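You operate a simulated robot arm through the tools that you are given. There is no shell and no other tool. Be economical: measure what you need, move in short steps, check, and stop when the job is done.

The job below is to be done with a simulated robot arm. You get a single attempt, and the scene is never put back.

Task
Fit the blue gasket and the grey lid on the clamped box.
Fine: gasket first, the lid on top of it; tighten both lid screws; leave the box clamped.

The check looks at the end state, three seconds after you hand in, the way a careful person would. Anything else that was tipped, shoved, dropped, spilled or broken makes it a failure. A push-on lid holds only when it is set on centred and level and pressed home; a screw cap is set on level and turned clockwise until tight.

Robot
A 6-joint arm with a fingered hand, fixed in place. Base frame: the origin is at the foot of the arm, x ahead of it, y to its left, z up; the work surface is at about z = 850. Units: mm, degrees, N and s.
With the tool pointing down near the work surface it reaches from about 300 to 700 mm from the base axis. Its first joint turns from -166.0 to 166.0 degrees. Payload 4 kg.
The TCP is the grasp point between the finger pads, 22 mm short of the fingertips. In the tool frame z runs along the fingers and y along their closing line. The gripper opens to 112 mm. The gripper's body begins 60 mm behind the TCP. The gripper is a hand of 4 fingers: y runs from the thumb to the fingers, the wrist lies at [0, 0, -218] in the tool frame, and closing takes about 1.5 s.
Orientation is that of the tool frame in the base frame, as a unit quaternion [x, y, z, w]. With the fingers straight down and closing along the base's y, the tool's x points along the base's -x, its y along +y and its z along -z.

Tools
- The arm moves only by the tool step_arm. Its argument "rows" is a list of rows, each a list of 2 entries, a list of its own where there are three numbers: the shift along the base's x, y, z in mm, then the turn, a rotation vector about the base's x, y, z in degrees. In form: [[[tx, ty, tz], [ax, ay, az]], ...]. A call has 1 to 20 rows; each row is the pose to reach, as a shift and turn from the pose commanded when the call began. "grip" is the closure in counts, from 0 (fully open) to 255 (shut), set as the call begins (left out, the last holds). A row lasts 0.2 s, in which the tool goes at most 50 mm and 8.6 degrees; a call with a longer step from one row to the next is refused whole, and so is a gripper value outside its range. Where a pose cannot be reached the arm comes as near as it can. A force on the tool above 40 N (or 10 N above the force at the start of the call, whichever is more), or a blocked arm, ends the call early, and 0.2 s more pass. The fingers move at their own pace (about 45 mm/s each) and stop on an object; they squeeze with about 25 N. The grip force told is the motor's: it shows also when the fingers shut on nothing. Time passes only in rows, and 0.2 s behind the last, so rows that repeat a pose let the fingers close. It gives the time, the measured TCP pose, the force on the tool (base axes), the opening and the grip force at its end, in the units of the frame above (readings bear some noise), with the torque about the TCP (base axes, N m) and any sound that the robot's microphone picked up, and new pictures: "show" is both (left out), scene, wrist or none.
- Cameras (640 x 400 px; columns grow to the right, rows downward): "scene" is fixed at [218.7, 503.6, 1448.9]; the picture's right is [-0.67, -0.74, 0.00], its down [-0.56, 0.51, -0.65] and it looks along [0.48, -0.44, -0.76] (base axes); focal length 282 px, centre (320, 200). "wrist" rides on the gripper at [69, 4, -83] in the tool frame; the picture's right is [-0.06, 1.00, 0.00], its down [-0.77, -0.05, -0.64] and it looks along [-0.64, -0.04, 0.77] (tool axes); focal length 243 px, centre (320, 200). There is no depth. A picture from a camera that has moved, and an enlarged one, comes with that camera's place and axes in the base frame and with its lens.
- set_grasp(shape): the hand has 4 fingers and takes this shape, open, in about a second: jaw (thumb against the fingers, like two jaws); tri (thumb and two fingers); tip (a fingertip pinch); poke (one finger out to press); point (the index stretched); flat (the hand flat); cup (the hand cupped); fist (a fist). The gripper value then closes the fingers along that shape, each until it touches; the sizes above hold for jaw. It gives what a move gives, with no picture.
- zoom(camera, box): a new picture of the part [left, top, right, bottom] of that camera's present view, enlarged. No time passes.
- job_done(): hands the job in; it is judged then, once.

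Go step by step. Nothing tells you positions but the pictures and the camera data: compare them with the known pose of the tool, close in by small moves and look again before you grip or let go. The budget is 120 turns and 200 pictures, counting those below and the enlarged ones. Unless the task says otherwise, let go and move clear before handing in, and close with one line.

The tools are called as name(argument=value, ...) on one line, values as JSON. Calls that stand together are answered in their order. step_arm: Moves the arm, as the interface text tells. Its arguments: {"type":"object","properties":{"rows":{"type":"array"},"grip":{"type":"number"},"show":{"type":"string","enum":["both","scene","wrist","none"]}},"required":["rows"]} The other tools are called the same way: set_grasp (shape) gives the hand a shape; zoom (camera, box) takes an enlarged picture of a part of a camera's view; job_done () hands the job in.

At the start:

```text
time_s: 0.0
eef_pos: [418.7, 40.2, 1154.3]
tool_rot: [0.001, 1.0, 0.0, 0.0]
force: [0.5, -0.1, -0.1]
ft_torque: [-0.02, 0.0, -0.01]
grip_width: 111.9
grasp_force: 0.1
shape: jaw
```

scene: 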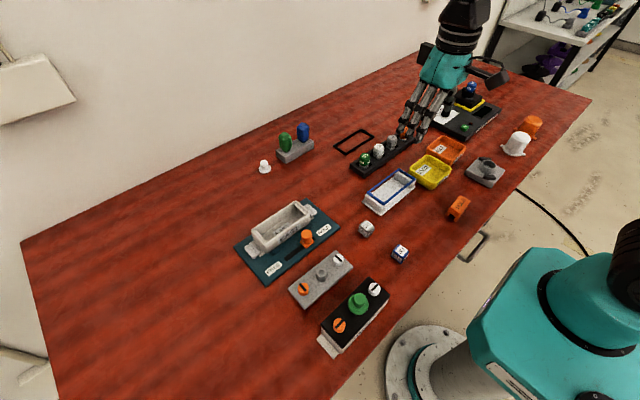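
wrist: 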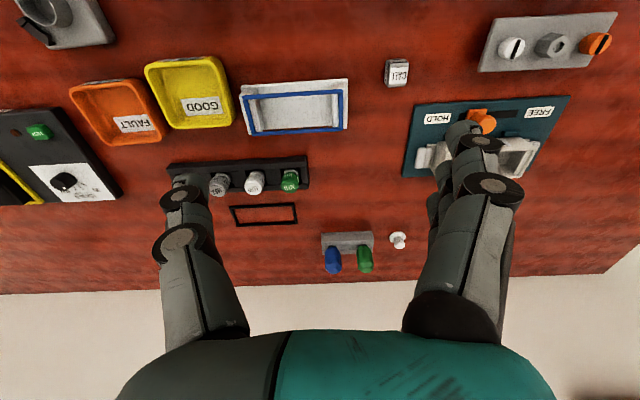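

I see a clamped box on a teal base, a grey lid plate with two screws, a blue gasket (perhaps on a white tray) and other items. I'll zoom in to identify them.

zoom(camera="scene", box=[220, 180, 400, 360])

zoom(camera="scene", box=[320, 90, 520, 230])

zoom(camera="wrist", box=[220, 0, 640, 220])

```text
2.22 times, centred on (310, 270) of scene
camera zoom: at [218.7, 503.6, 1448.9], right [-0.67, -0.74, 0.0], down [-0.56, 0.51, -0.65], along [0.48, -0.44, -0.76], focal length 627 px, centre (342, 44)
```

zoom: 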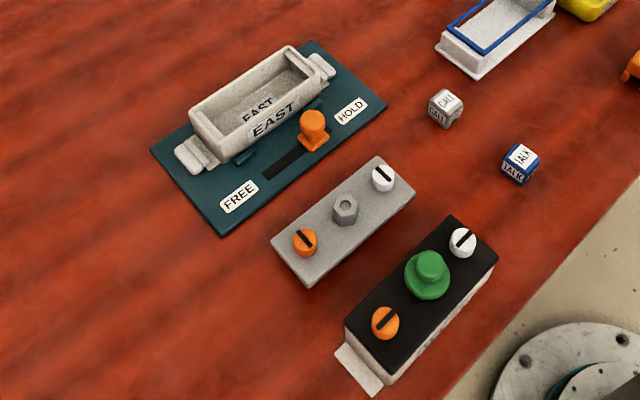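

```text
2.86 times, centred on (420, 160) of scene
camera zoom: at [218.7, 503.6, 1448.9], right [-0.67, -0.74, 0.0], down [-0.56, 0.51, -0.65], along [0.48, -0.44, -0.76], focal length 806 px, centre (34, 314)
```

zoom: 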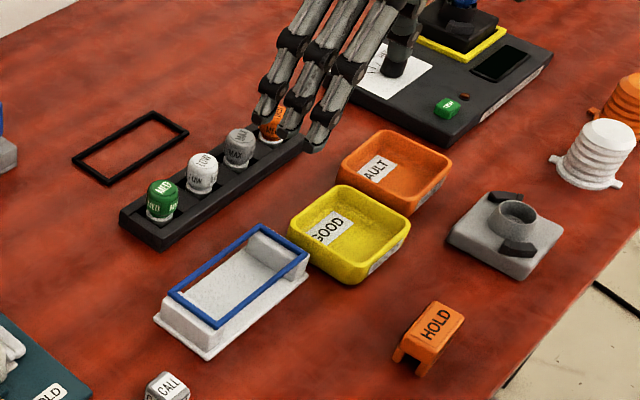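

```text
1.52 times, centred on (430, 110) of wrist
camera zoom: at [349.5, 44.8, 1238.5], right [0.06, 1.0, 0.0], down [0.77, -0.05, 0.64], along [0.64, -0.04, -0.77], focal length 370 px, centre (152, 337)
```

zoom: 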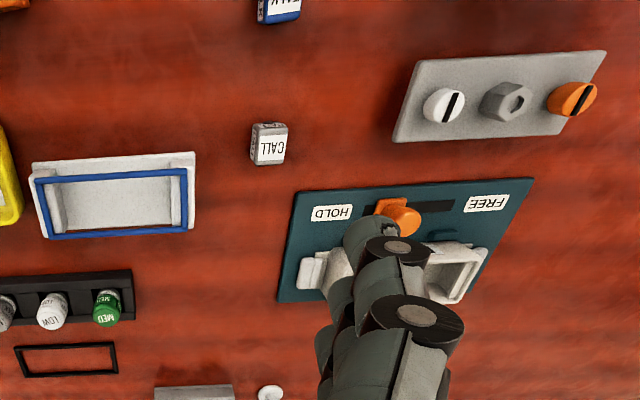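

The box (EAST) is near (560,300), the grey lid with the orange and white screws near (426,309), and the blue gasket on a white holder near (476,0). I'll move to look at the box and lid up close.

step_arm(rows=[[[-12, 43, -9], [0, 0, 0]], [[-24, 86, -18], [0, 0, 0]], [[-36, 130, -27], [0, 0, 0]], [[-48, 173, -36], [0, 0, 0]], [[-60, 216, -45], [0, 0, 0]], [[-69, 260, -54], [0, 0, 0]], [[-69, 260, -54], [0, 0, 0]], [[-69, 260, -54], [0, 0, 0]]], grip=0)

zoom(camera="wrist", box=[160, 50, 480, 250])

```text
time_s: 1.8
eef_pos: [350.4, 299.1, 1098.9]
tool_rot: [0.0, 1.0, 0.0, 0.0]
force: [0.3, -1.1, 0.3]
ft_torque: [0.0, -0.01, 0.02]
grip_width: 111.8
grasp_force: 0.1
shape: jaw
camera wrist: at [280.3, 303.7, 1184.2], right [0.06, 1.0, 0.0], down [0.77, -0.05, 0.64], along [0.64, -0.04, -0.77], focal length 243 px, centre (320, 200)
```

scene: 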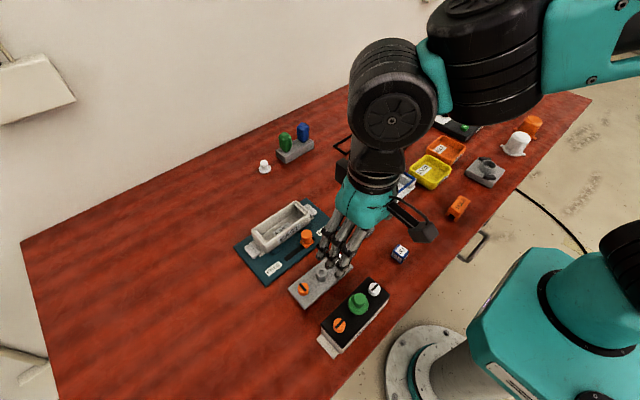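
wrist: 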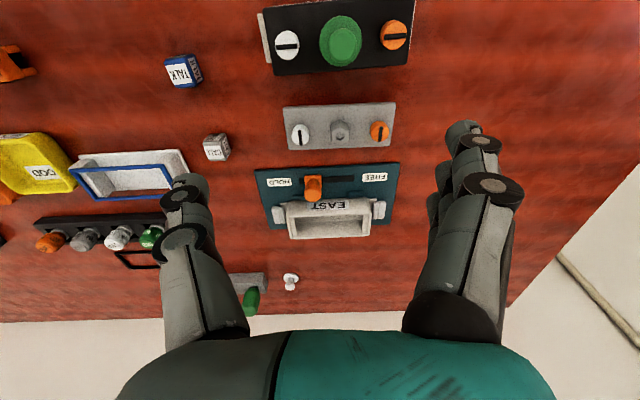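

```text
2.00 times, centred on (320, 150) of wrist
camera zoom: at [280.3, 303.7, 1184.2], right [0.06, 1.0, 0.0], down [0.77, -0.05, 0.64], along [0.64, -0.04, -0.77], focal length 485 px, centre (320, 300)
```

zoom: 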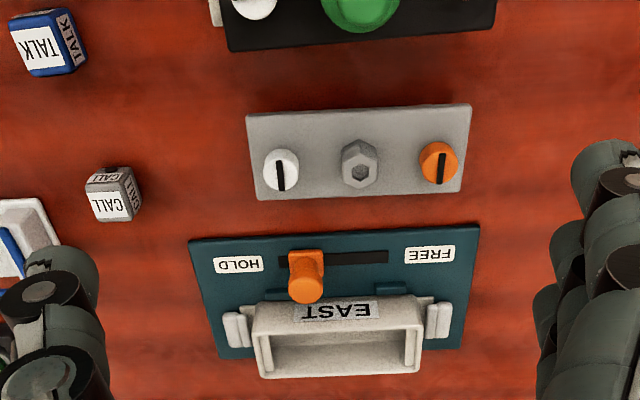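

The lid and box run along y; the rim is about 143x52 mm and the lid about 148x64 mm. Next I'll look at the gasket and its holder up close.

step_arm(rows=[[[2, -43, -10], [0, 0, 0]], [[4, -86, -20], [0, 0, 0]], [[6, -129, -30], [0, 0, 0]], [[8, -172, -40], [0, 0, 0]], [[10, -215, -55], [0, 0, 0]], [[10, -258, -75], [0, 0, 0]], [[10, -299, -100], [0, 0, 0]], [[10, -299, -100], [0, 0, 0]], [[10, -299, -100], [0, 0, 0]]])

zoom(camera="scene", box=[350, 150, 430, 230])

zoom(camera="wrist", box=[200, 80, 440, 230])

```text
time_s: 3.8
eef_pos: [361.6, 0.9, 1001.0]
tool_rot: [0.0, 1.0, 0.0, -0.001]
force: [-0.1, 0.3, 0.2]
ft_torque: [-0.03, 0.01, 0.01]
grip_width: 112.1
grasp_force: 0.0
shape: jaw
camera wrist: at [290.3, 5.5, 1083.8], right [0.06, 1.0, 0.0], down [0.77, -0.05, 0.64], along [0.64, -0.04, -0.77], focal length 243 px, centre (320, 200)
```

scene: 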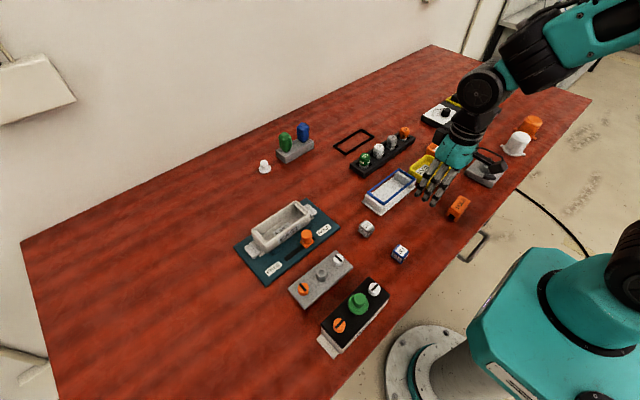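
wrist: 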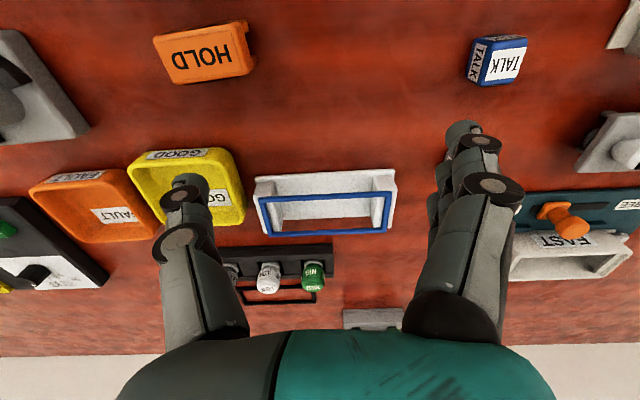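

```text
5.00 times, centred on (390, 190) of scene
camera zoom: at [218.7, 503.6, 1448.9], right [-0.67, -0.74, 0.0], down [-0.56, 0.51, -0.65], along [0.48, -0.44, -0.76], focal length 1410 px, centre (-30, 250)
```

zoom: 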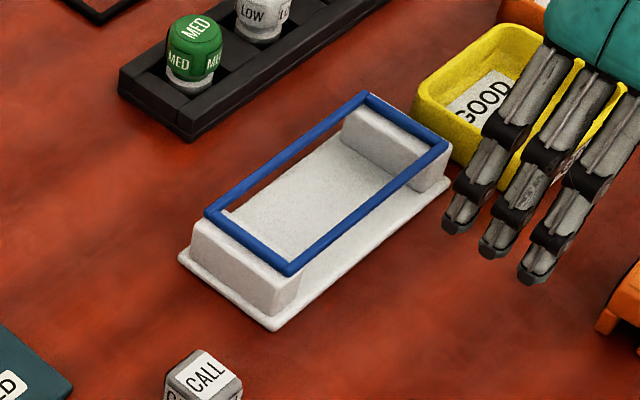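

```text
2.67 times, centred on (320, 155) of wrist
camera zoom: at [290.3, 5.5, 1083.8], right [0.06, 1.0, 0.0], down [0.77, -0.05, 0.64], along [0.64, -0.04, -0.77], focal length 647 px, centre (320, 320)
```

zoom: 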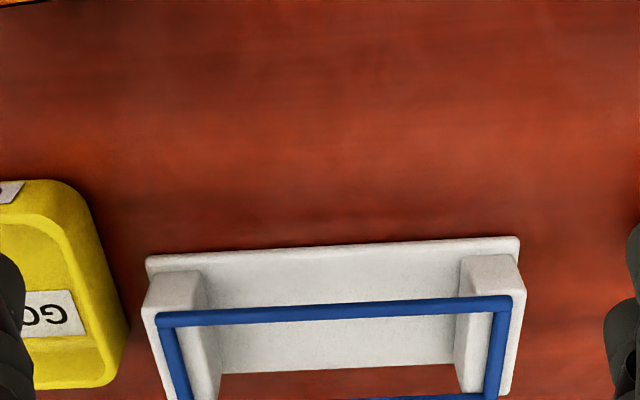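

The gasket is about 140x60 mm, centred near (477,-1) at z≈888, resting on two end blocks with its middle open. I'll turn the tool 90° so it closes across x, and part-close the fingers to keep clear of the rack.

step_arm(rows=[[[10, 0, 0], [0, 0, 8]], [[20, 0, 0], [0, 0, 16]], [[30, 0, 0], [0, 0, 24]], [[40, 0, 0], [0, 0, 32]], [[50, 0, 0], [0, 0, 40]], [[60, 0, 0], [0, 0, 48]], [[70, 0, 0], [0, 0, 56]], [[80, 0, 0], [0, 0, 64]], [[90, 0, 0], [0, 0, 72]], [[100, -1, 0], [0, 0, 80]], [[110, -2, 0], [0, 0, 88]], [[116, -2, 0], [0, 0, 90]], [[116, -2, 0], [0, 0, 90]], [[116, -2, 0], [0, 0, 90]]], grip=60)

zoom(camera="scene", box=[330, 110, 490, 230])

```text
time_s: 6.8
eef_pos: [471.8, 54.8, 1002.0]
tool_rot: [-0.704, 0.71, 0.001, 0.001]
force: [0.6, 0.1, -0.9]
ft_torque: [-0.02, -0.02, -0.01]
grip_width: 86.1
grasp_force: 0.0
shape: jaw
out of reach, approached as far as the arm can: row 11, 12, 13, 14
camera wrist: at [466.0, -14.5, 1085.2], right [-1.0, 0.07, 0.0], down [0.06, 0.76, 0.64], along [0.05, 0.64, -0.76], focal length 243 px, centre (320, 200)
```

scene: 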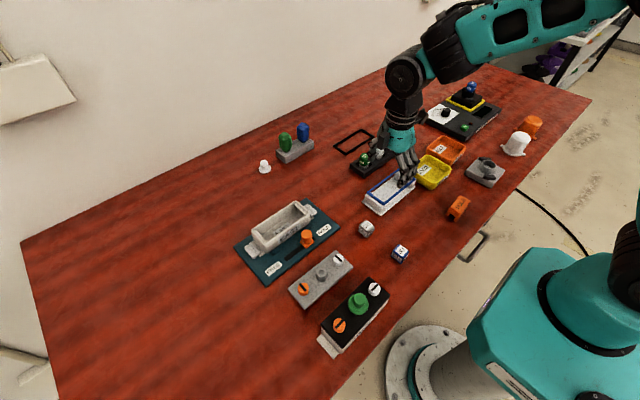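
wrist: 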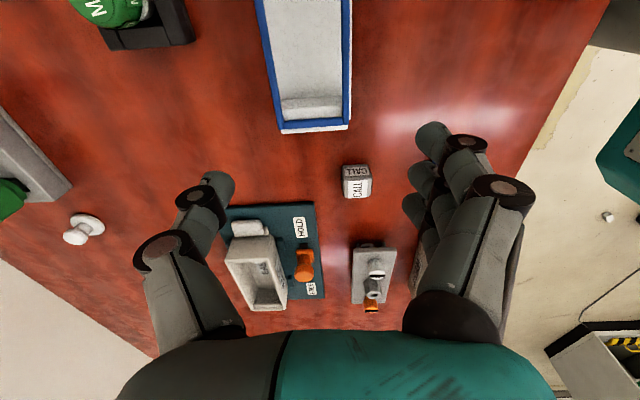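

```text
3.33 times, centred on (410, 170) of scene
camera zoom: at [218.7, 503.6, 1448.9], right [-0.67, -0.74, 0.0], down [-0.56, 0.51, -0.65], along [0.48, -0.44, -0.76], focal length 940 px, centre (20, 300)
```

zoom: 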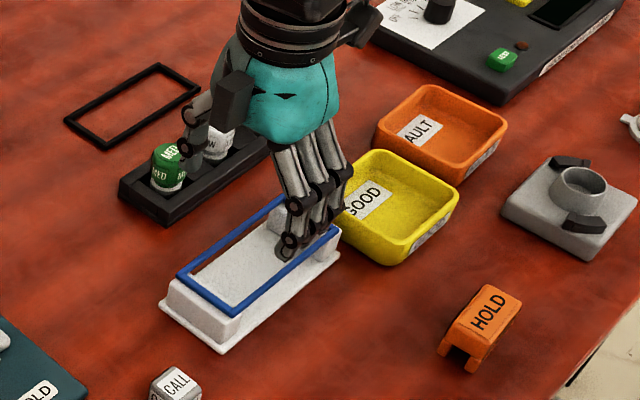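

The +90° turn hits a joint limit, since the arm stopped 55 mm off in y. I'll turn to -90° instead.

step_arm(rows=[[[0, 0, 0], [0, 0, -8]], [[0, 0, 0], [0, 0, -16]], [[0, 0, 0], [0, 0, -24]], [[0, 0, 0], [0, 0, -32]], [[0, 0, 0], [0, 0, -40]], [[0, 0, 0], [0, 0, -48]], [[0, 0, 0], [0, 0, -56]], [[0, 0, 0], [0, 0, -64]], [[0, 0, 0], [0, 0, -72]], [[0, 0, 0], [0, 0, -80]], [[0, 0, 0], [0, 0, -88]], [[0, 0, 0], [0, 0, -90]], [[0, 0, 0], [0, 0, -90]]], show="none")

```text
time_s: 9.6
eef_pos: [471.6, 56.0, 1000.9]
tool_rot: [0.0, 1.0, 0.001, 0.0]
force: [-0.1, 0.5, -0.5]
ft_torque: [0.01, 0.03, 0.01]
grip_width: 86.3
grasp_force: 0.2
shape: jaw
```

The commanded pose follows what was reached, so I'll now turn to -90° and go over the gasket.

step_arm(rows=[[[1, -5, 0], [0, 0, -8]], [[2, -10, 0], [0, 0, -16]], [[2, -15, 0], [0, 0, -24]], [[3, -20, 0], [0, 0, -32]], [[3, -25, 0], [0, 0, -40]], [[4, -30, 0], [0, 0, -48]], [[4, -35, 0], [0, 0, -56]], [[5, -40, 0], [0, 0, -64]], [[5, -45, 0], [0, 0, -72]], [[6, -50, 0], [0, 0, -80]], [[6, -55, 0], [0, 0, -88]], [[6, -57, 0], [0, 0, -90]], [[6, -57, 0], [0, 0, -90]], [[6, -57, 0], [0, 0, -90]]])

zoom(camera="scene", box=[330, 110, 490, 230])

```text
time_s: 12.6
eef_pos: [478.5, -1.8, 1001.6]
tool_rot: [0.707, 0.707, 0.0, 0.0]
force: [0.2, 0.4, 0.1]
ft_torque: [-0.03, -0.02, 0.02]
grip_width: 85.7
grasp_force: 0.1
shape: jaw
camera wrist: at [481.6, 67.3, 1084.7], right [1.0, -0.06, 0.0], down [-0.05, -0.77, 0.64], along [-0.04, -0.64, -0.77], focal length 243 px, centre (320, 200)
```

scene: 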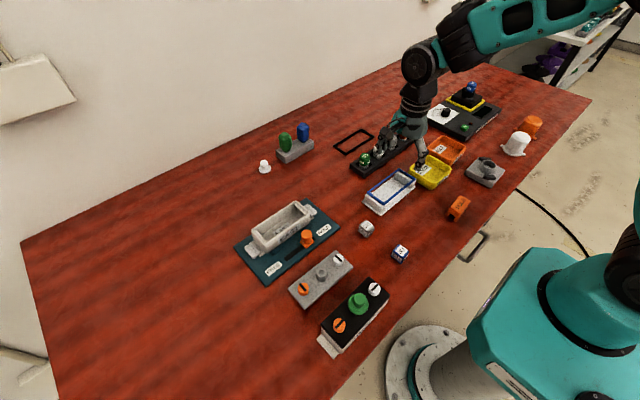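
wrist: 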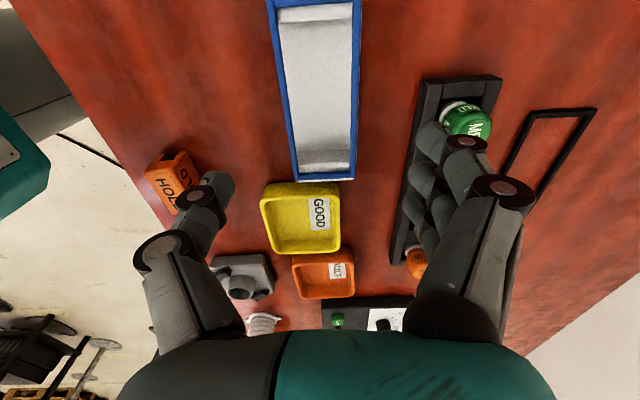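

```text
3.33 times, centred on (410, 170) of scene
camera zoom: at [218.7, 503.6, 1448.9], right [-0.67, -0.74, 0.0], down [-0.56, 0.51, -0.65], along [0.48, -0.44, -0.76], focal length 940 px, centre (20, 300)
```

zoom: 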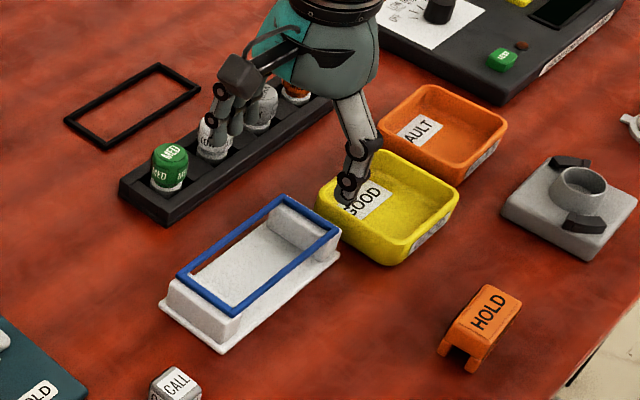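

The tool is at -90° and lined up over the gasket: centre x≈478, far end y≈-71. I'll descend part way and check.

step_arm(rows=[[[0, 0, -20], [0, 0, 0]], [[0, 0, -40], [0, 0, 0]], [[0, 0, -60], [0, 0, 0]], [[0, 0, -75], [0, 0, 0]], [[0, 0, -75], [0, 0, 0]], [[0, 0, -75], [0, 0, 0]]])

zoom(camera="scene", box=[350, 130, 450, 230])

```text
time_s: 14.0
eef_pos: [476.2, -1.8, 926.1]
tool_rot: [0.707, 0.707, 0.0, 0.001]
force: [0.3, 0.1, -0.6]
ft_torque: [-0.03, -0.03, 0.0]
grip_width: 86.1
grasp_force: 0.0
shape: jaw
camera wrist: at [481.1, 67.3, 1009.9], right [1.0, -0.06, 0.0], down [-0.05, -0.77, 0.64], along [-0.04, -0.64, -0.77], focal length 243 px, centre (320, 200)
```

scene: 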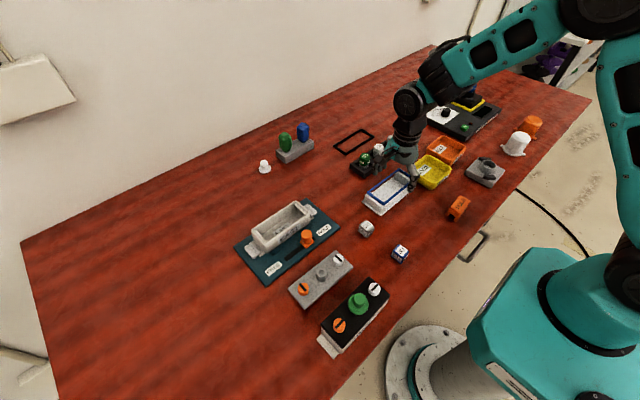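
wrist: 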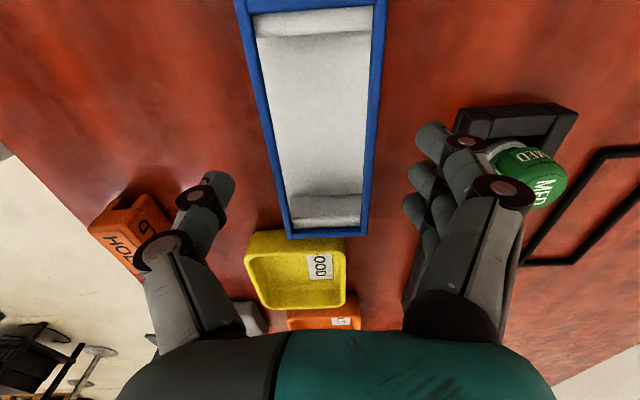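

```text
4.00 times, centred on (400, 180) of scene
camera zoom: at [218.7, 503.6, 1448.9], right [-0.67, -0.74, 0.0], down [-0.56, 0.51, -0.65], along [0.48, -0.44, -0.76], focal length 1128 px, centre (0, 280)
```

zoom: 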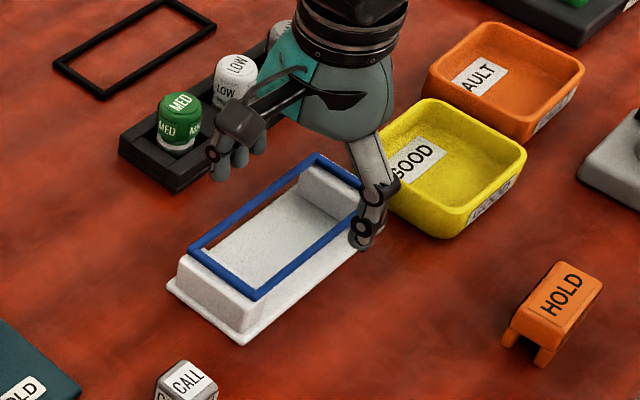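

Aligned within about 2 mm. I'll descend to TCP z≈898 and then close on the gasket's long sides.

step_arm(rows=[[[2, 0, 0], [0, 0, 0]], [[2, 0, -10], [0, 0, 0]], [[2, 0, -20], [0, 0, 0]], [[2, 0, -28], [0, 0, 0]], [[2, 0, -28], [0, 0, 0]]], grip=80)

zoom(camera="scene", box=[350, 130, 450, 230])

```text
time_s: 15.2
eef_pos: [479.0, -1.9, 899.2]
tool_rot: [0.707, 0.707, 0.0, 0.0]
force: [-0.1, 0.3, 0.7]
ft_torque: [0.01, 0.01, 0.01]
grip_width: 77.3
grasp_force: 0.1
shape: jaw
camera wrist: at [483.2, 67.2, 981.9], right [1.0, -0.06, 0.0], down [-0.05, -0.77, 0.64], along [-0.04, -0.64, -0.77], focal length 243 px, centre (320, 200)
```

scene: 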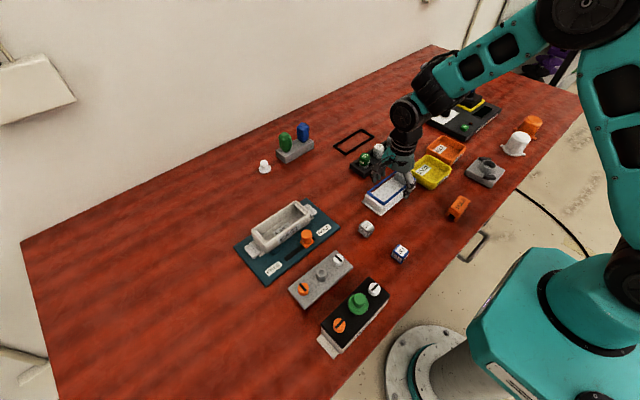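
wrist: 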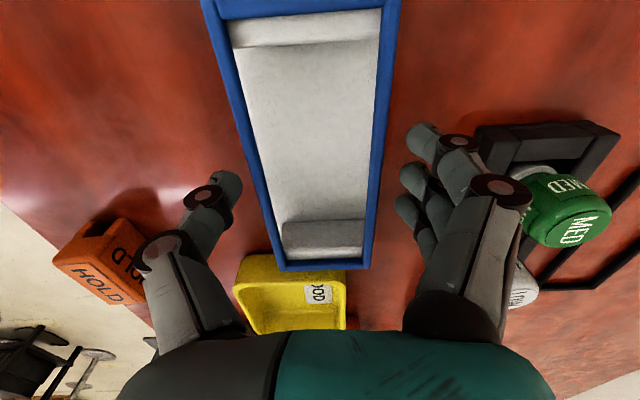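

```text
4.00 times, centred on (400, 180) of scene
camera zoom: at [218.7, 503.6, 1448.9], right [-0.67, -0.74, 0.0], down [-0.56, 0.51, -0.65], along [0.48, -0.44, -0.76], focal length 1128 px, centre (0, 280)
```

zoom: 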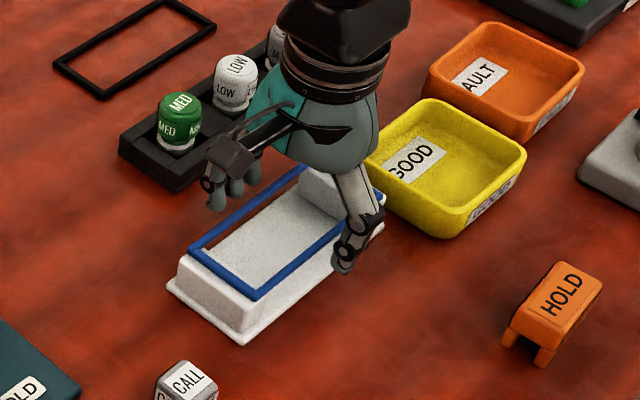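

The thumb and fingers straddle the gasket's long sides, so I'll close.

step_arm(rows=[[[0, 0, 0], [0, 0, 0]], [[0, 0, 0], [0, 0, 0]], [[0, 0, 0], [0, 0, 0]], [[0, 0, 0], [0, 0, 0]], [[0, 0, 0], [0, 0, 0]]], grip=140)

zoom(camera="scene", box=[350, 130, 450, 230])

```text
time_s: 16.4
eef_pos: [479.5, -2.2, 897.2]
tool_rot: [0.707, 0.707, 0.001, 0.0]
force: [0.6, 1.3, 1.4]
ft_torque: [0.01, -0.01, 0.0]
grip_width: 17.5
grasp_force: 24.5
shape: jaw
camera wrist: at [483.3, 67.2, 982.0], right [1.0, -0.06, 0.0], down [-0.05, -0.77, 0.64], along [-0.04, -0.64, -0.77], focal length 243 px, centre (320, 200)
```

scene: 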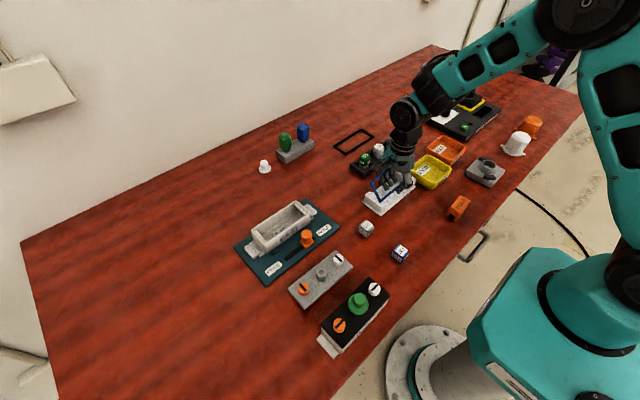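
wrist: 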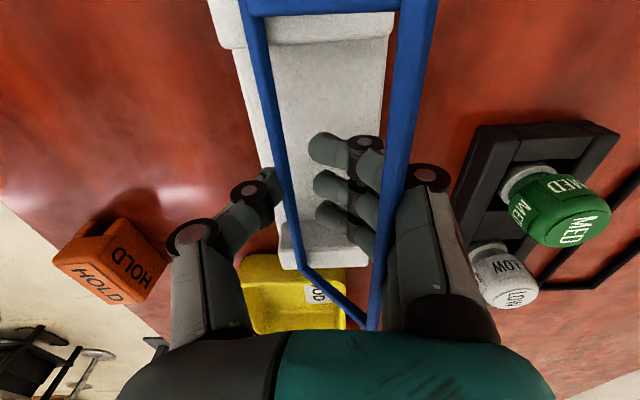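

```text
4.00 times, centred on (400, 180) of scene
camera zoom: at [218.7, 503.6, 1448.9], right [-0.67, -0.74, 0.0], down [-0.56, 0.51, -0.65], along [0.48, -0.44, -0.76], focal length 1128 px, centre (0, 280)
```

zoom: 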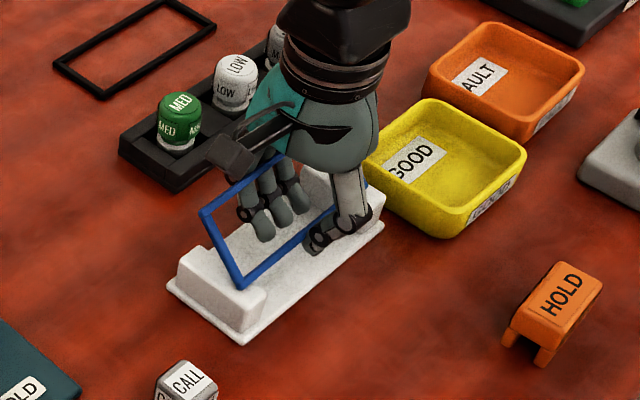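

The fingertips slipped under the far bar and tilted the gasket. I'll open gently to let it settle back and then re-grip with the pads at gasket height.

step_arm(rows=[[[0, 0, 0], [0, 0, 0]], [[0, 0, 0], [0, 0, 0]], [[0, 0, 0], [0, 0, 0]]], grip=110)

zoom(camera="scene", box=[350, 130, 450, 230])

```text
time_s: 17.2
eef_pos: [478.9, -2.4, 897.4]
tool_rot: [0.707, 0.707, 0.0, 0.0]
force: [0.3, 0.8, -1.3]
ft_torque: [0.0, 0.01, 0.0]
grip_width: 62.9
grasp_force: 0.1
shape: jaw
camera wrist: at [483.3, 67.3, 982.0], right [1.0, -0.06, 0.0], down [-0.05, -0.77, 0.64], along [-0.04, -0.64, -0.77], focal length 243 px, centre (320, 200)
```

scene: 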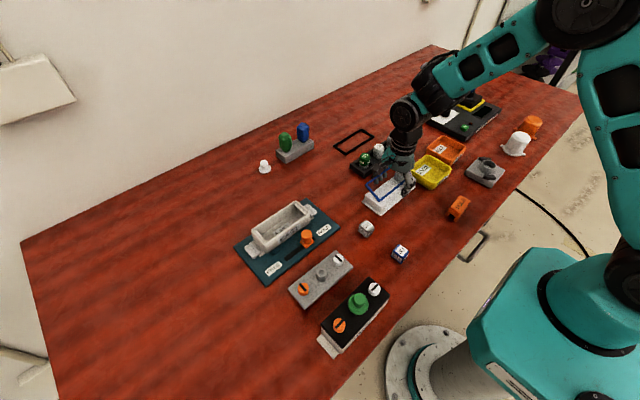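
wrist: 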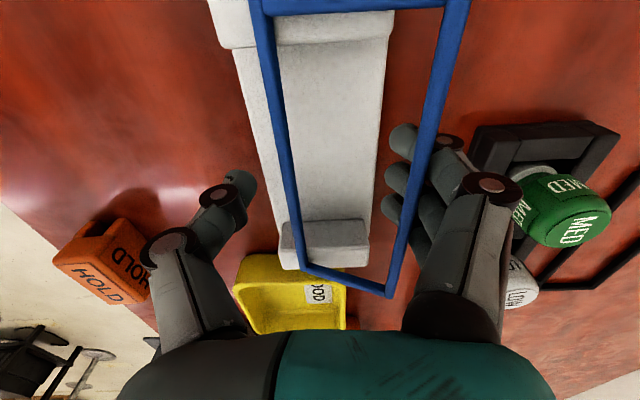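

```text
4.00 times, centred on (400, 180) of scene
camera zoom: at [218.7, 503.6, 1448.9], right [-0.67, -0.74, 0.0], down [-0.56, 0.51, -0.65], along [0.48, -0.44, -0.76], focal length 1128 px, centre (0, 280)
```

zoom: 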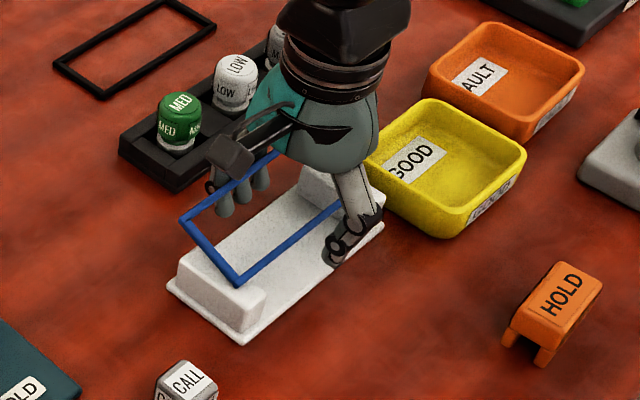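

The frame follows the fingers outward. I'll re-close, carry it back toward -x, and then open.

step_arm(rows=[[[0, 0, 0], [0, 0, 0]], [[0, 0, 0], [0, 0, 0]], [[0, 0, 0], [0, 0, 0]], [[0, 0, 0], [0, 0, 0]], [[-5, 0, 0], [0, 0, 0]], [[-10, 0, 0], [0, 0, 0]], [[-15, 0, 0], [0, 0, 0]], [[-15, 0, 0], [0, 0, 0]]], grip=135)

zoom(camera="scene", box=[350, 130, 450, 230])

```text
time_s: 19.0
eef_pos: [465.1, -1.4, 898.6]
tool_rot: [0.707, 0.707, 0.001, 0.0]
force: [0.0, 0.5, -0.4]
ft_torque: [-0.02, 0.03, -0.01]
grip_width: 53.8
grasp_force: 0.0
shape: jaw
camera wrist: at [468.1, 66.9, 982.1], right [1.0, -0.06, 0.0], down [-0.05, -0.77, 0.64], along [-0.04, -0.64, -0.77], focal length 243 px, centre (320, 200)
```

scene: 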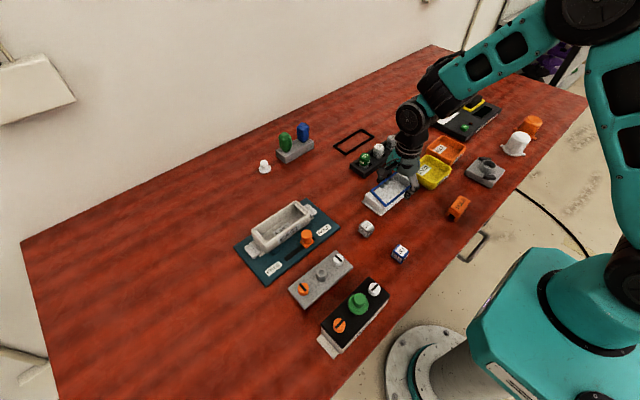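
wrist: 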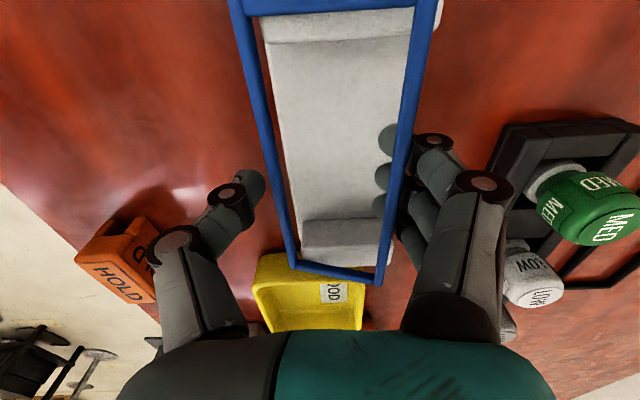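

```text
4.00 times, centred on (400, 180) of scene
camera zoom: at [218.7, 503.6, 1448.9], right [-0.67, -0.74, 0.0], down [-0.56, 0.51, -0.65], along [0.48, -0.44, -0.76], focal length 1128 px, centre (0, 280)
```

zoom: 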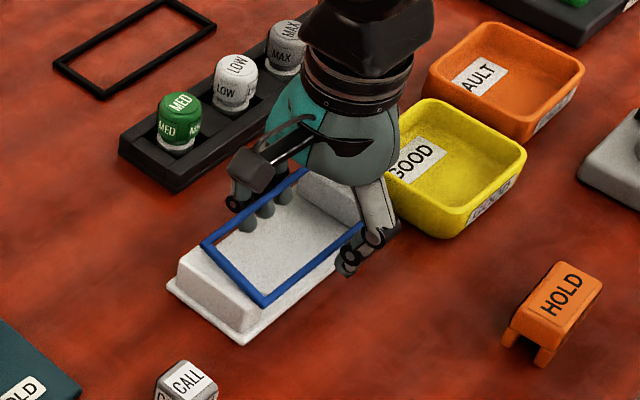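

It's almost level again and slightly toward -x. I'll lower a little and then open to release it.

step_arm(rows=[[[0, 0, -5], [0, 0, 0]], [[0, 0, -10], [0, 0, 0]], [[0, 0, -10], [0, 0, 0]]], grip=135, show="none")

step_arm(rows=[[[0, 0, 0], [0, 0, 0]], [[0, 0, 0], [0, 0, 0]], [[0, 0, 0], [0, 0, 0]]], grip=75)

zoom(camera="scene", box=[350, 130, 450, 230])

```text
time_s: 19.8
eef_pos: [463.7, -2.4, 887.3]
tool_rot: [0.707, 0.707, 0.0, 0.0]
force: [0.2, -0.4, -0.4]
ft_torque: [-0.03, -0.03, 0.02]
grip_width: 53.7
grasp_force: 0.1
shape: jaw
```

```text
time_s: 20.6
eef_pos: [462.8, -2.2, 888.7]
tool_rot: [0.707, 0.707, 0.0, 0.0]
force: [0.4, -0.7, -0.3]
ft_torque: [0.02, 0.02, -0.03]
grip_width: 78.9
grasp_force: 0.1
shape: jaw
camera wrist: at [467.7, 67.3, 972.2], right [1.0, -0.06, 0.0], down [-0.05, -0.77, 0.64], along [-0.04, -0.64, -0.77], focal length 243 px, centre (320, 200)
```

scene: 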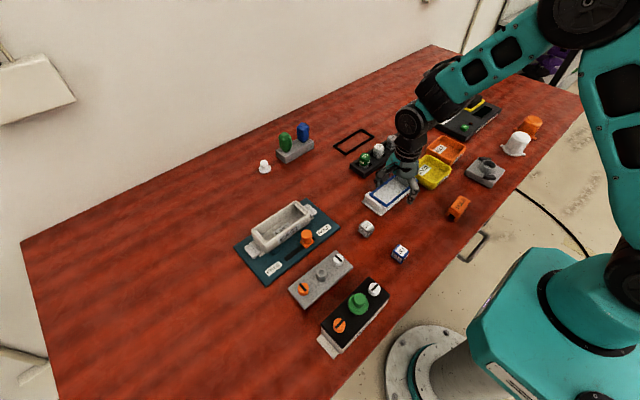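
wrist: 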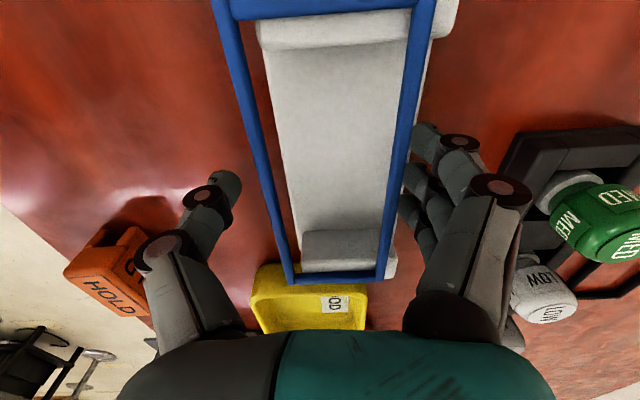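

```text
4.00 times, centred on (400, 180) of scene
camera zoom: at [218.7, 503.6, 1448.9], right [-0.67, -0.74, 0.0], down [-0.56, 0.51, -0.65], along [0.48, -0.44, -0.76], focal length 1128 px, centre (0, 280)
```

zoom: 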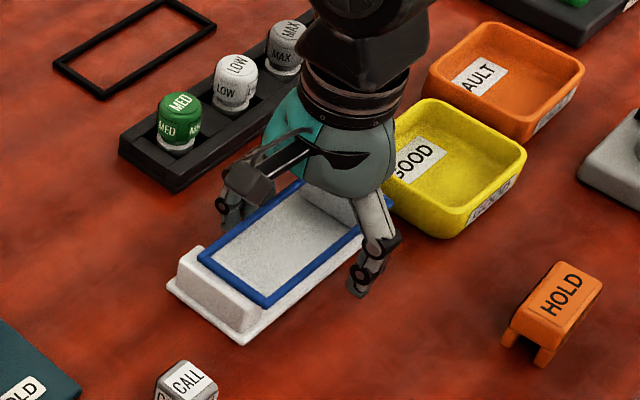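

The gasket is level again at about x=469. I'll centre on it and close gently with TCP at gasket height.

step_arm(rows=[[[3, 0, 0], [0, 0, 0]], [[6, 0, 0], [0, 0, 0]], [[6, 0, -1], [0, 0, 0]], [[6, 0, -1], [0, 0, 0]], [[6, 0, -1], [0, 0, 0]]], grip=122)

zoom(camera="wrist", box=[160, 60, 520, 300])

zoom(camera="scene", box=[350, 130, 450, 230])

```text
time_s: 21.8
eef_pos: [469.6, -1.7, 886.3]
tool_rot: [0.707, 0.707, 0.001, -0.001]
force: [-0.5, -0.2, -1.2]
ft_torque: [0.0, 0.04, 0.04]
grip_width: 59.3
grasp_force: 0.0
shape: jaw
camera wrist: at [474.1, 67.3, 970.7], right [1.0, -0.06, 0.0], down [-0.05, -0.77, 0.64], along [-0.04, -0.64, -0.77], focal length 243 px, centre (320, 200)
```

scene: 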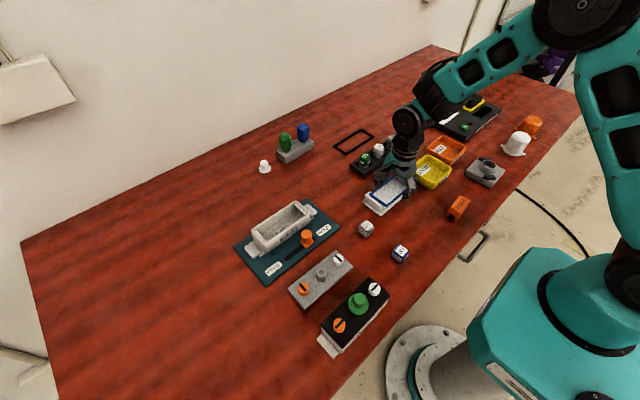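
wrist: 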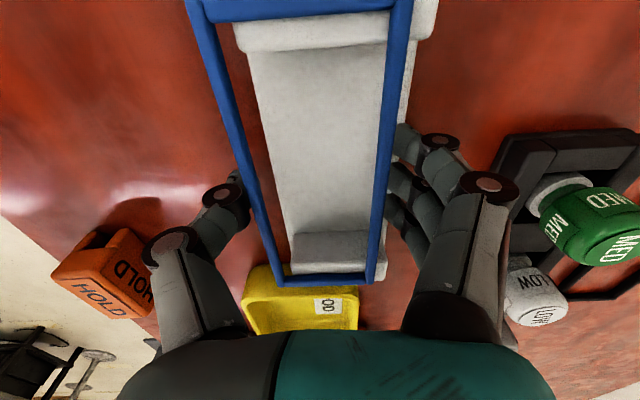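

```text
1.67 times, centred on (340, 180) of wrist
camera zoom: at [474.1, 67.3, 970.7], right [1.0, -0.06, 0.0], down [-0.05, -0.77, 0.64], along [-0.04, -0.64, -0.77], focal length 404 px, centre (287, 233)
```

zoom: 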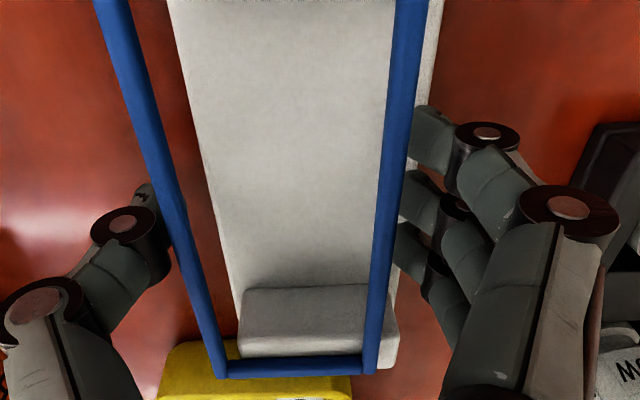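

```text
4.00 times, centred on (400, 180) of scene
camera zoom: at [218.7, 503.6, 1448.9], right [-0.67, -0.74, 0.0], down [-0.56, 0.51, -0.65], along [0.48, -0.44, -0.76], focal length 1128 px, centre (0, 280)
```

zoom: 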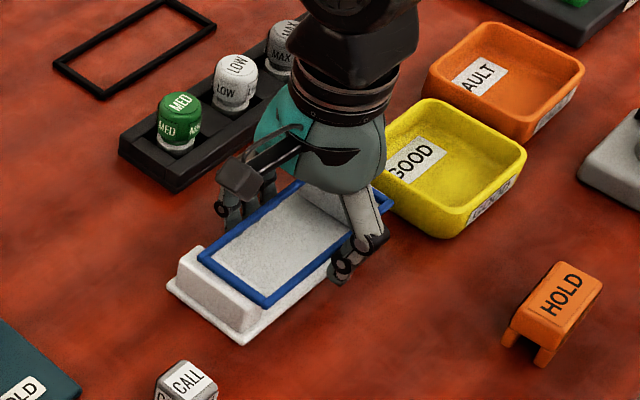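

The distal links slope inward, so gripping the whole width will always scoop under the frame. I'll instead pinch the near (-x) long bar, with the thumb outside and fingers inside; open and rise first.

step_arm(rows=[[[0, 0, 0], [0, 0, 0]], [[0, 0, 0], [0, 0, 0]], [[0, 0, 0], [0, 0, 0]], [[0, 0, 20], [0, 0, 0]], [[0, 0, 45], [0, 0, 0]], [[-14, 0, 62], [0, 0, 0]], [[-29, 0, 62], [0, 0, 0]], [[-29, 0, 62], [0, 0, 0]]], grip=70, show="none")

step_arm(rows=[[[0, 0, 0], [0, 0, 0]], [[0, 0, 0], [0, 0, 0]], [[0, 0, 0], [0, 0, 0]], [[0, 0, 0], [0, 0, 0]], [[0, 0, 0], [0, 0, 0]]], grip=185)

zoom(camera="wrist", box=[160, 60, 520, 300])

zoom(camera="scene", box=[350, 130, 450, 230])

```text
time_s: 23.6
eef_pos: [441.2, -3.0, 948.3]
tool_rot: [0.707, 0.707, 0.001, 0.0]
force: [-0.1, 0.7, -0.1]
ft_torque: [0.01, 0.02, 0.01]
grip_width: 81.1
grasp_force: 0.0
shape: jaw
```

```text
time_s: 24.8
eef_pos: [441.1, -2.5, 949.0]
tool_rot: [0.707, 0.707, -0.001, 0.0]
force: [-0.7, 0.0, -0.5]
ft_torque: [0.02, -0.01, 0.0]
grip_width: 31.3
grasp_force: 0.1
shape: jaw
camera wrist: at [445.1, 67.2, 1032.5], right [1.0, -0.06, 0.0], down [-0.05, -0.77, 0.64], along [-0.04, -0.64, -0.77], focal length 243 px, centre (320, 200)
```

scene: 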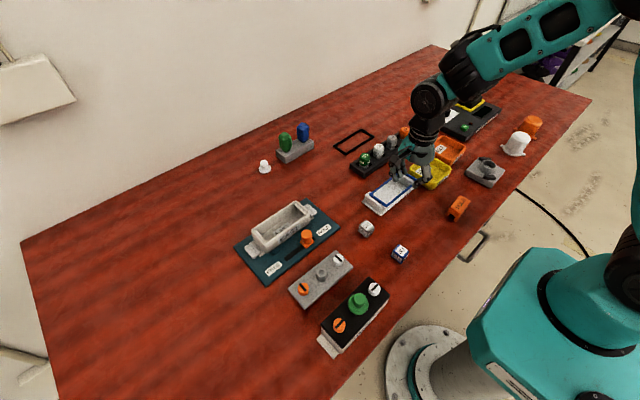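
wrist: 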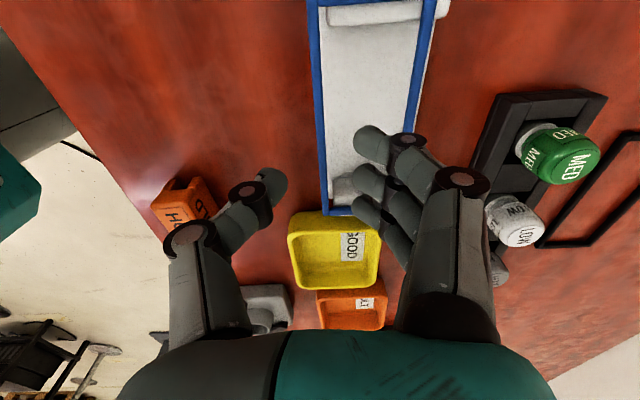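

```text
1.67 times, centred on (340, 180) of wrist
camera zoom: at [445.1, 67.2, 1032.5], right [1.0, -0.06, 0.0], down [-0.05, -0.77, 0.64], along [-0.04, -0.64, -0.77], focal length 404 px, centre (287, 233)
```

zoom: 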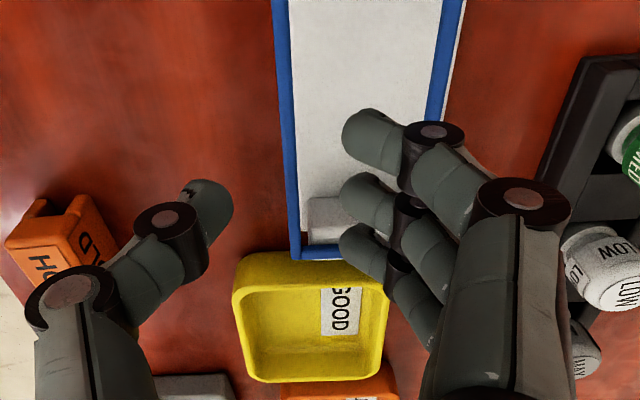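

```text
4.00 times, centred on (400, 180) of scene
camera zoom: at [218.7, 503.6, 1448.9], right [-0.67, -0.74, 0.0], down [-0.56, 0.51, -0.65], along [0.48, -0.44, -0.76], focal length 1128 px, centre (0, 280)
```

zoom: 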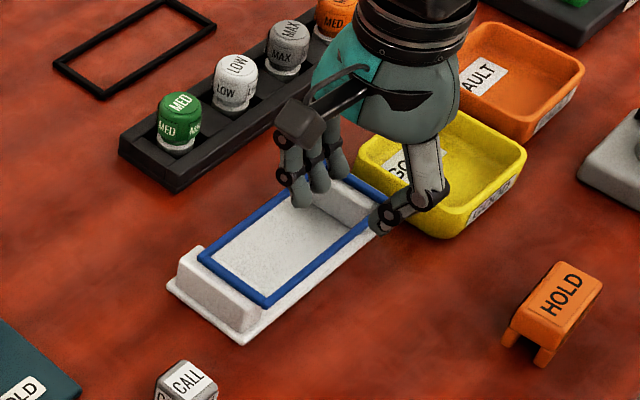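

The tips lie about 20 mm below the TCP, and the -x bar is at x≈440. I'll descend to TCP z≈902 so the tips straddle the bar.

step_arm(rows=[[[0, 0, -12], [0, 0, 0]], [[0, 0, -24], [0, 0, 0]], [[0, 0, -36], [0, 0, 0]], [[0, 0, -46], [0, 0, 0]], [[0, 0, -46], [0, 0, 0]]])

zoom(camera="wrist", box=[160, 60, 520, 300])

zoom(camera="scene", box=[360, 150, 430, 220])

```text
time_s: 26.0
eef_pos: [440.9, -2.2, 903.3]
tool_rot: [0.707, 0.707, 0.0, 0.0]
force: [-0.1, -0.4, -0.1]
ft_torque: [0.0, -0.02, -0.05]
grip_width: 31.3
grasp_force: 0.1
shape: jaw
camera wrist: at [445.2, 67.1, 986.5], right [1.0, -0.06, 0.0], down [-0.05, -0.77, 0.64], along [-0.04, -0.64, -0.77], focal length 243 px, centre (320, 200)
```

scene: 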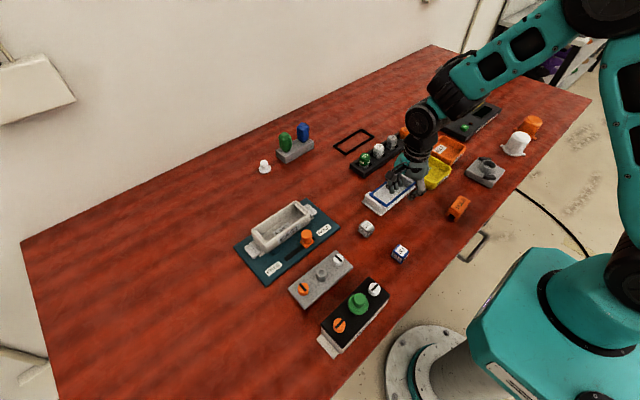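
wrist: 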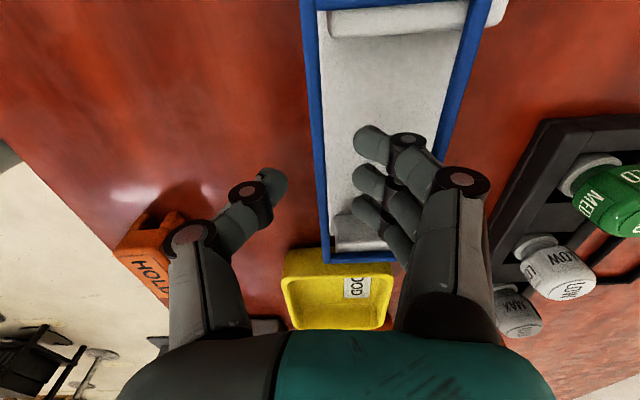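

```text
1.67 times, centred on (340, 180) of wrist
camera zoom: at [445.2, 67.1, 986.5], right [1.0, -0.06, 0.0], down [-0.05, -0.77, 0.64], along [-0.04, -0.64, -0.77], focal length 404 px, centre (287, 233)
```

zoom: 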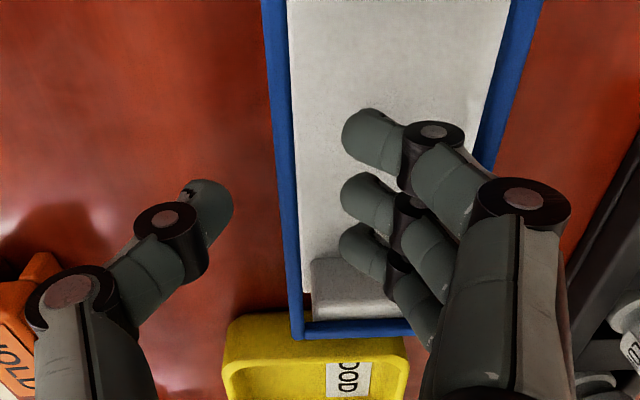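

```text
5.71 times, centred on (395, 185) of scene
camera zoom: at [218.7, 503.6, 1448.9], right [-0.67, -0.74, 0.0], down [-0.56, 0.51, -0.65], along [0.48, -0.44, -0.76], focal length 1611 px, centre (-109, 286)
```

zoom: 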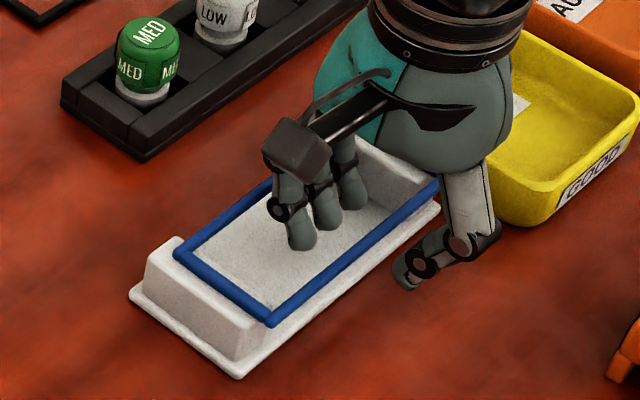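

The bar sits mid-way between the thumb and fingers, so I'll close the pinch.

step_arm(rows=[[[0, 0, 0], [0, 0, 0]], [[0, 0, 0], [0, 0, 0]], [[0, 0, 0], [0, 0, 0]], [[0, 0, 0], [0, 0, 0]], [[0, 0, 0], [0, 0, 0]]], grip=255)

zoom(camera="wrist", box=[160, 60, 520, 300])

zoom(camera="scene", box=[360, 150, 430, 220])

```text
time_s: 27.2
eef_pos: [440.0, -1.3, 902.4]
tool_rot: [0.707, 0.707, 0.0, 0.0]
force: [-0.3, 0.0, -0.1]
ft_torque: [-0.01, 0.0, -0.01]
grip_width: 0.2
grasp_force: 25.5
shape: jaw
camera wrist: at [445.2, 67.1, 986.6], right [1.0, -0.06, 0.0], down [-0.05, -0.77, 0.64], along [-0.04, -0.64, -0.77], focal length 243 px, centre (320, 200)
```

scene: 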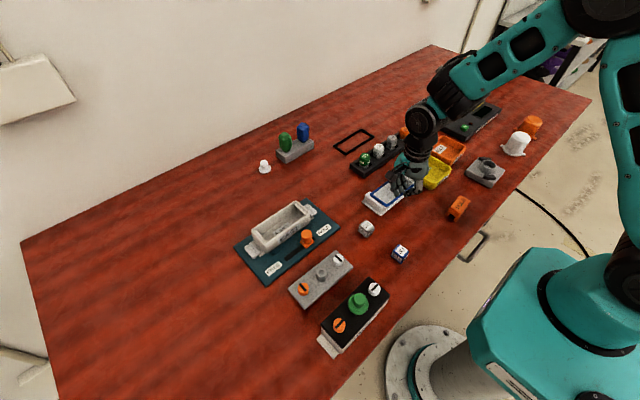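
wrist: 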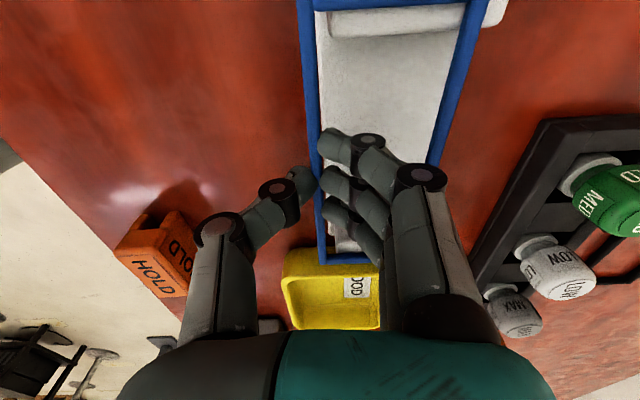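

```text
1.67 times, centred on (340, 180) of wrist
camera zoom: at [445.2, 67.1, 986.6], right [1.0, -0.06, 0.0], down [-0.05, -0.77, 0.64], along [-0.04, -0.64, -0.77], focal length 404 px, centre (287, 233)
```

zoom: 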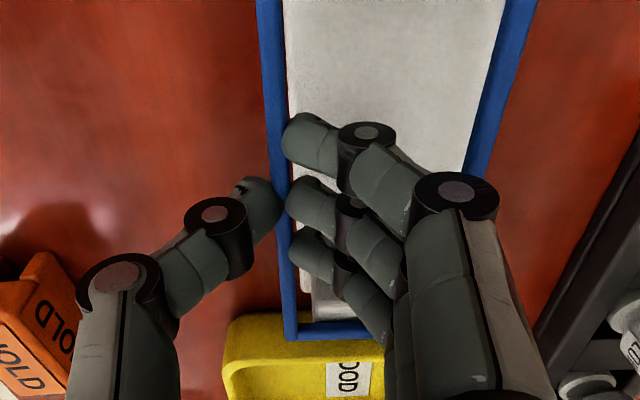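

```text
5.71 times, centred on (395, 185) of scene
camera zoom: at [218.7, 503.6, 1448.9], right [-0.67, -0.74, 0.0], down [-0.56, 0.51, -0.65], along [0.48, -0.44, -0.76], focal length 1611 px, centre (-109, 286)
```

zoom: 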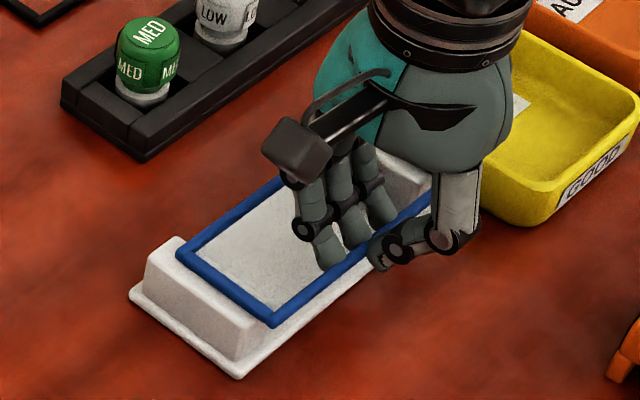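

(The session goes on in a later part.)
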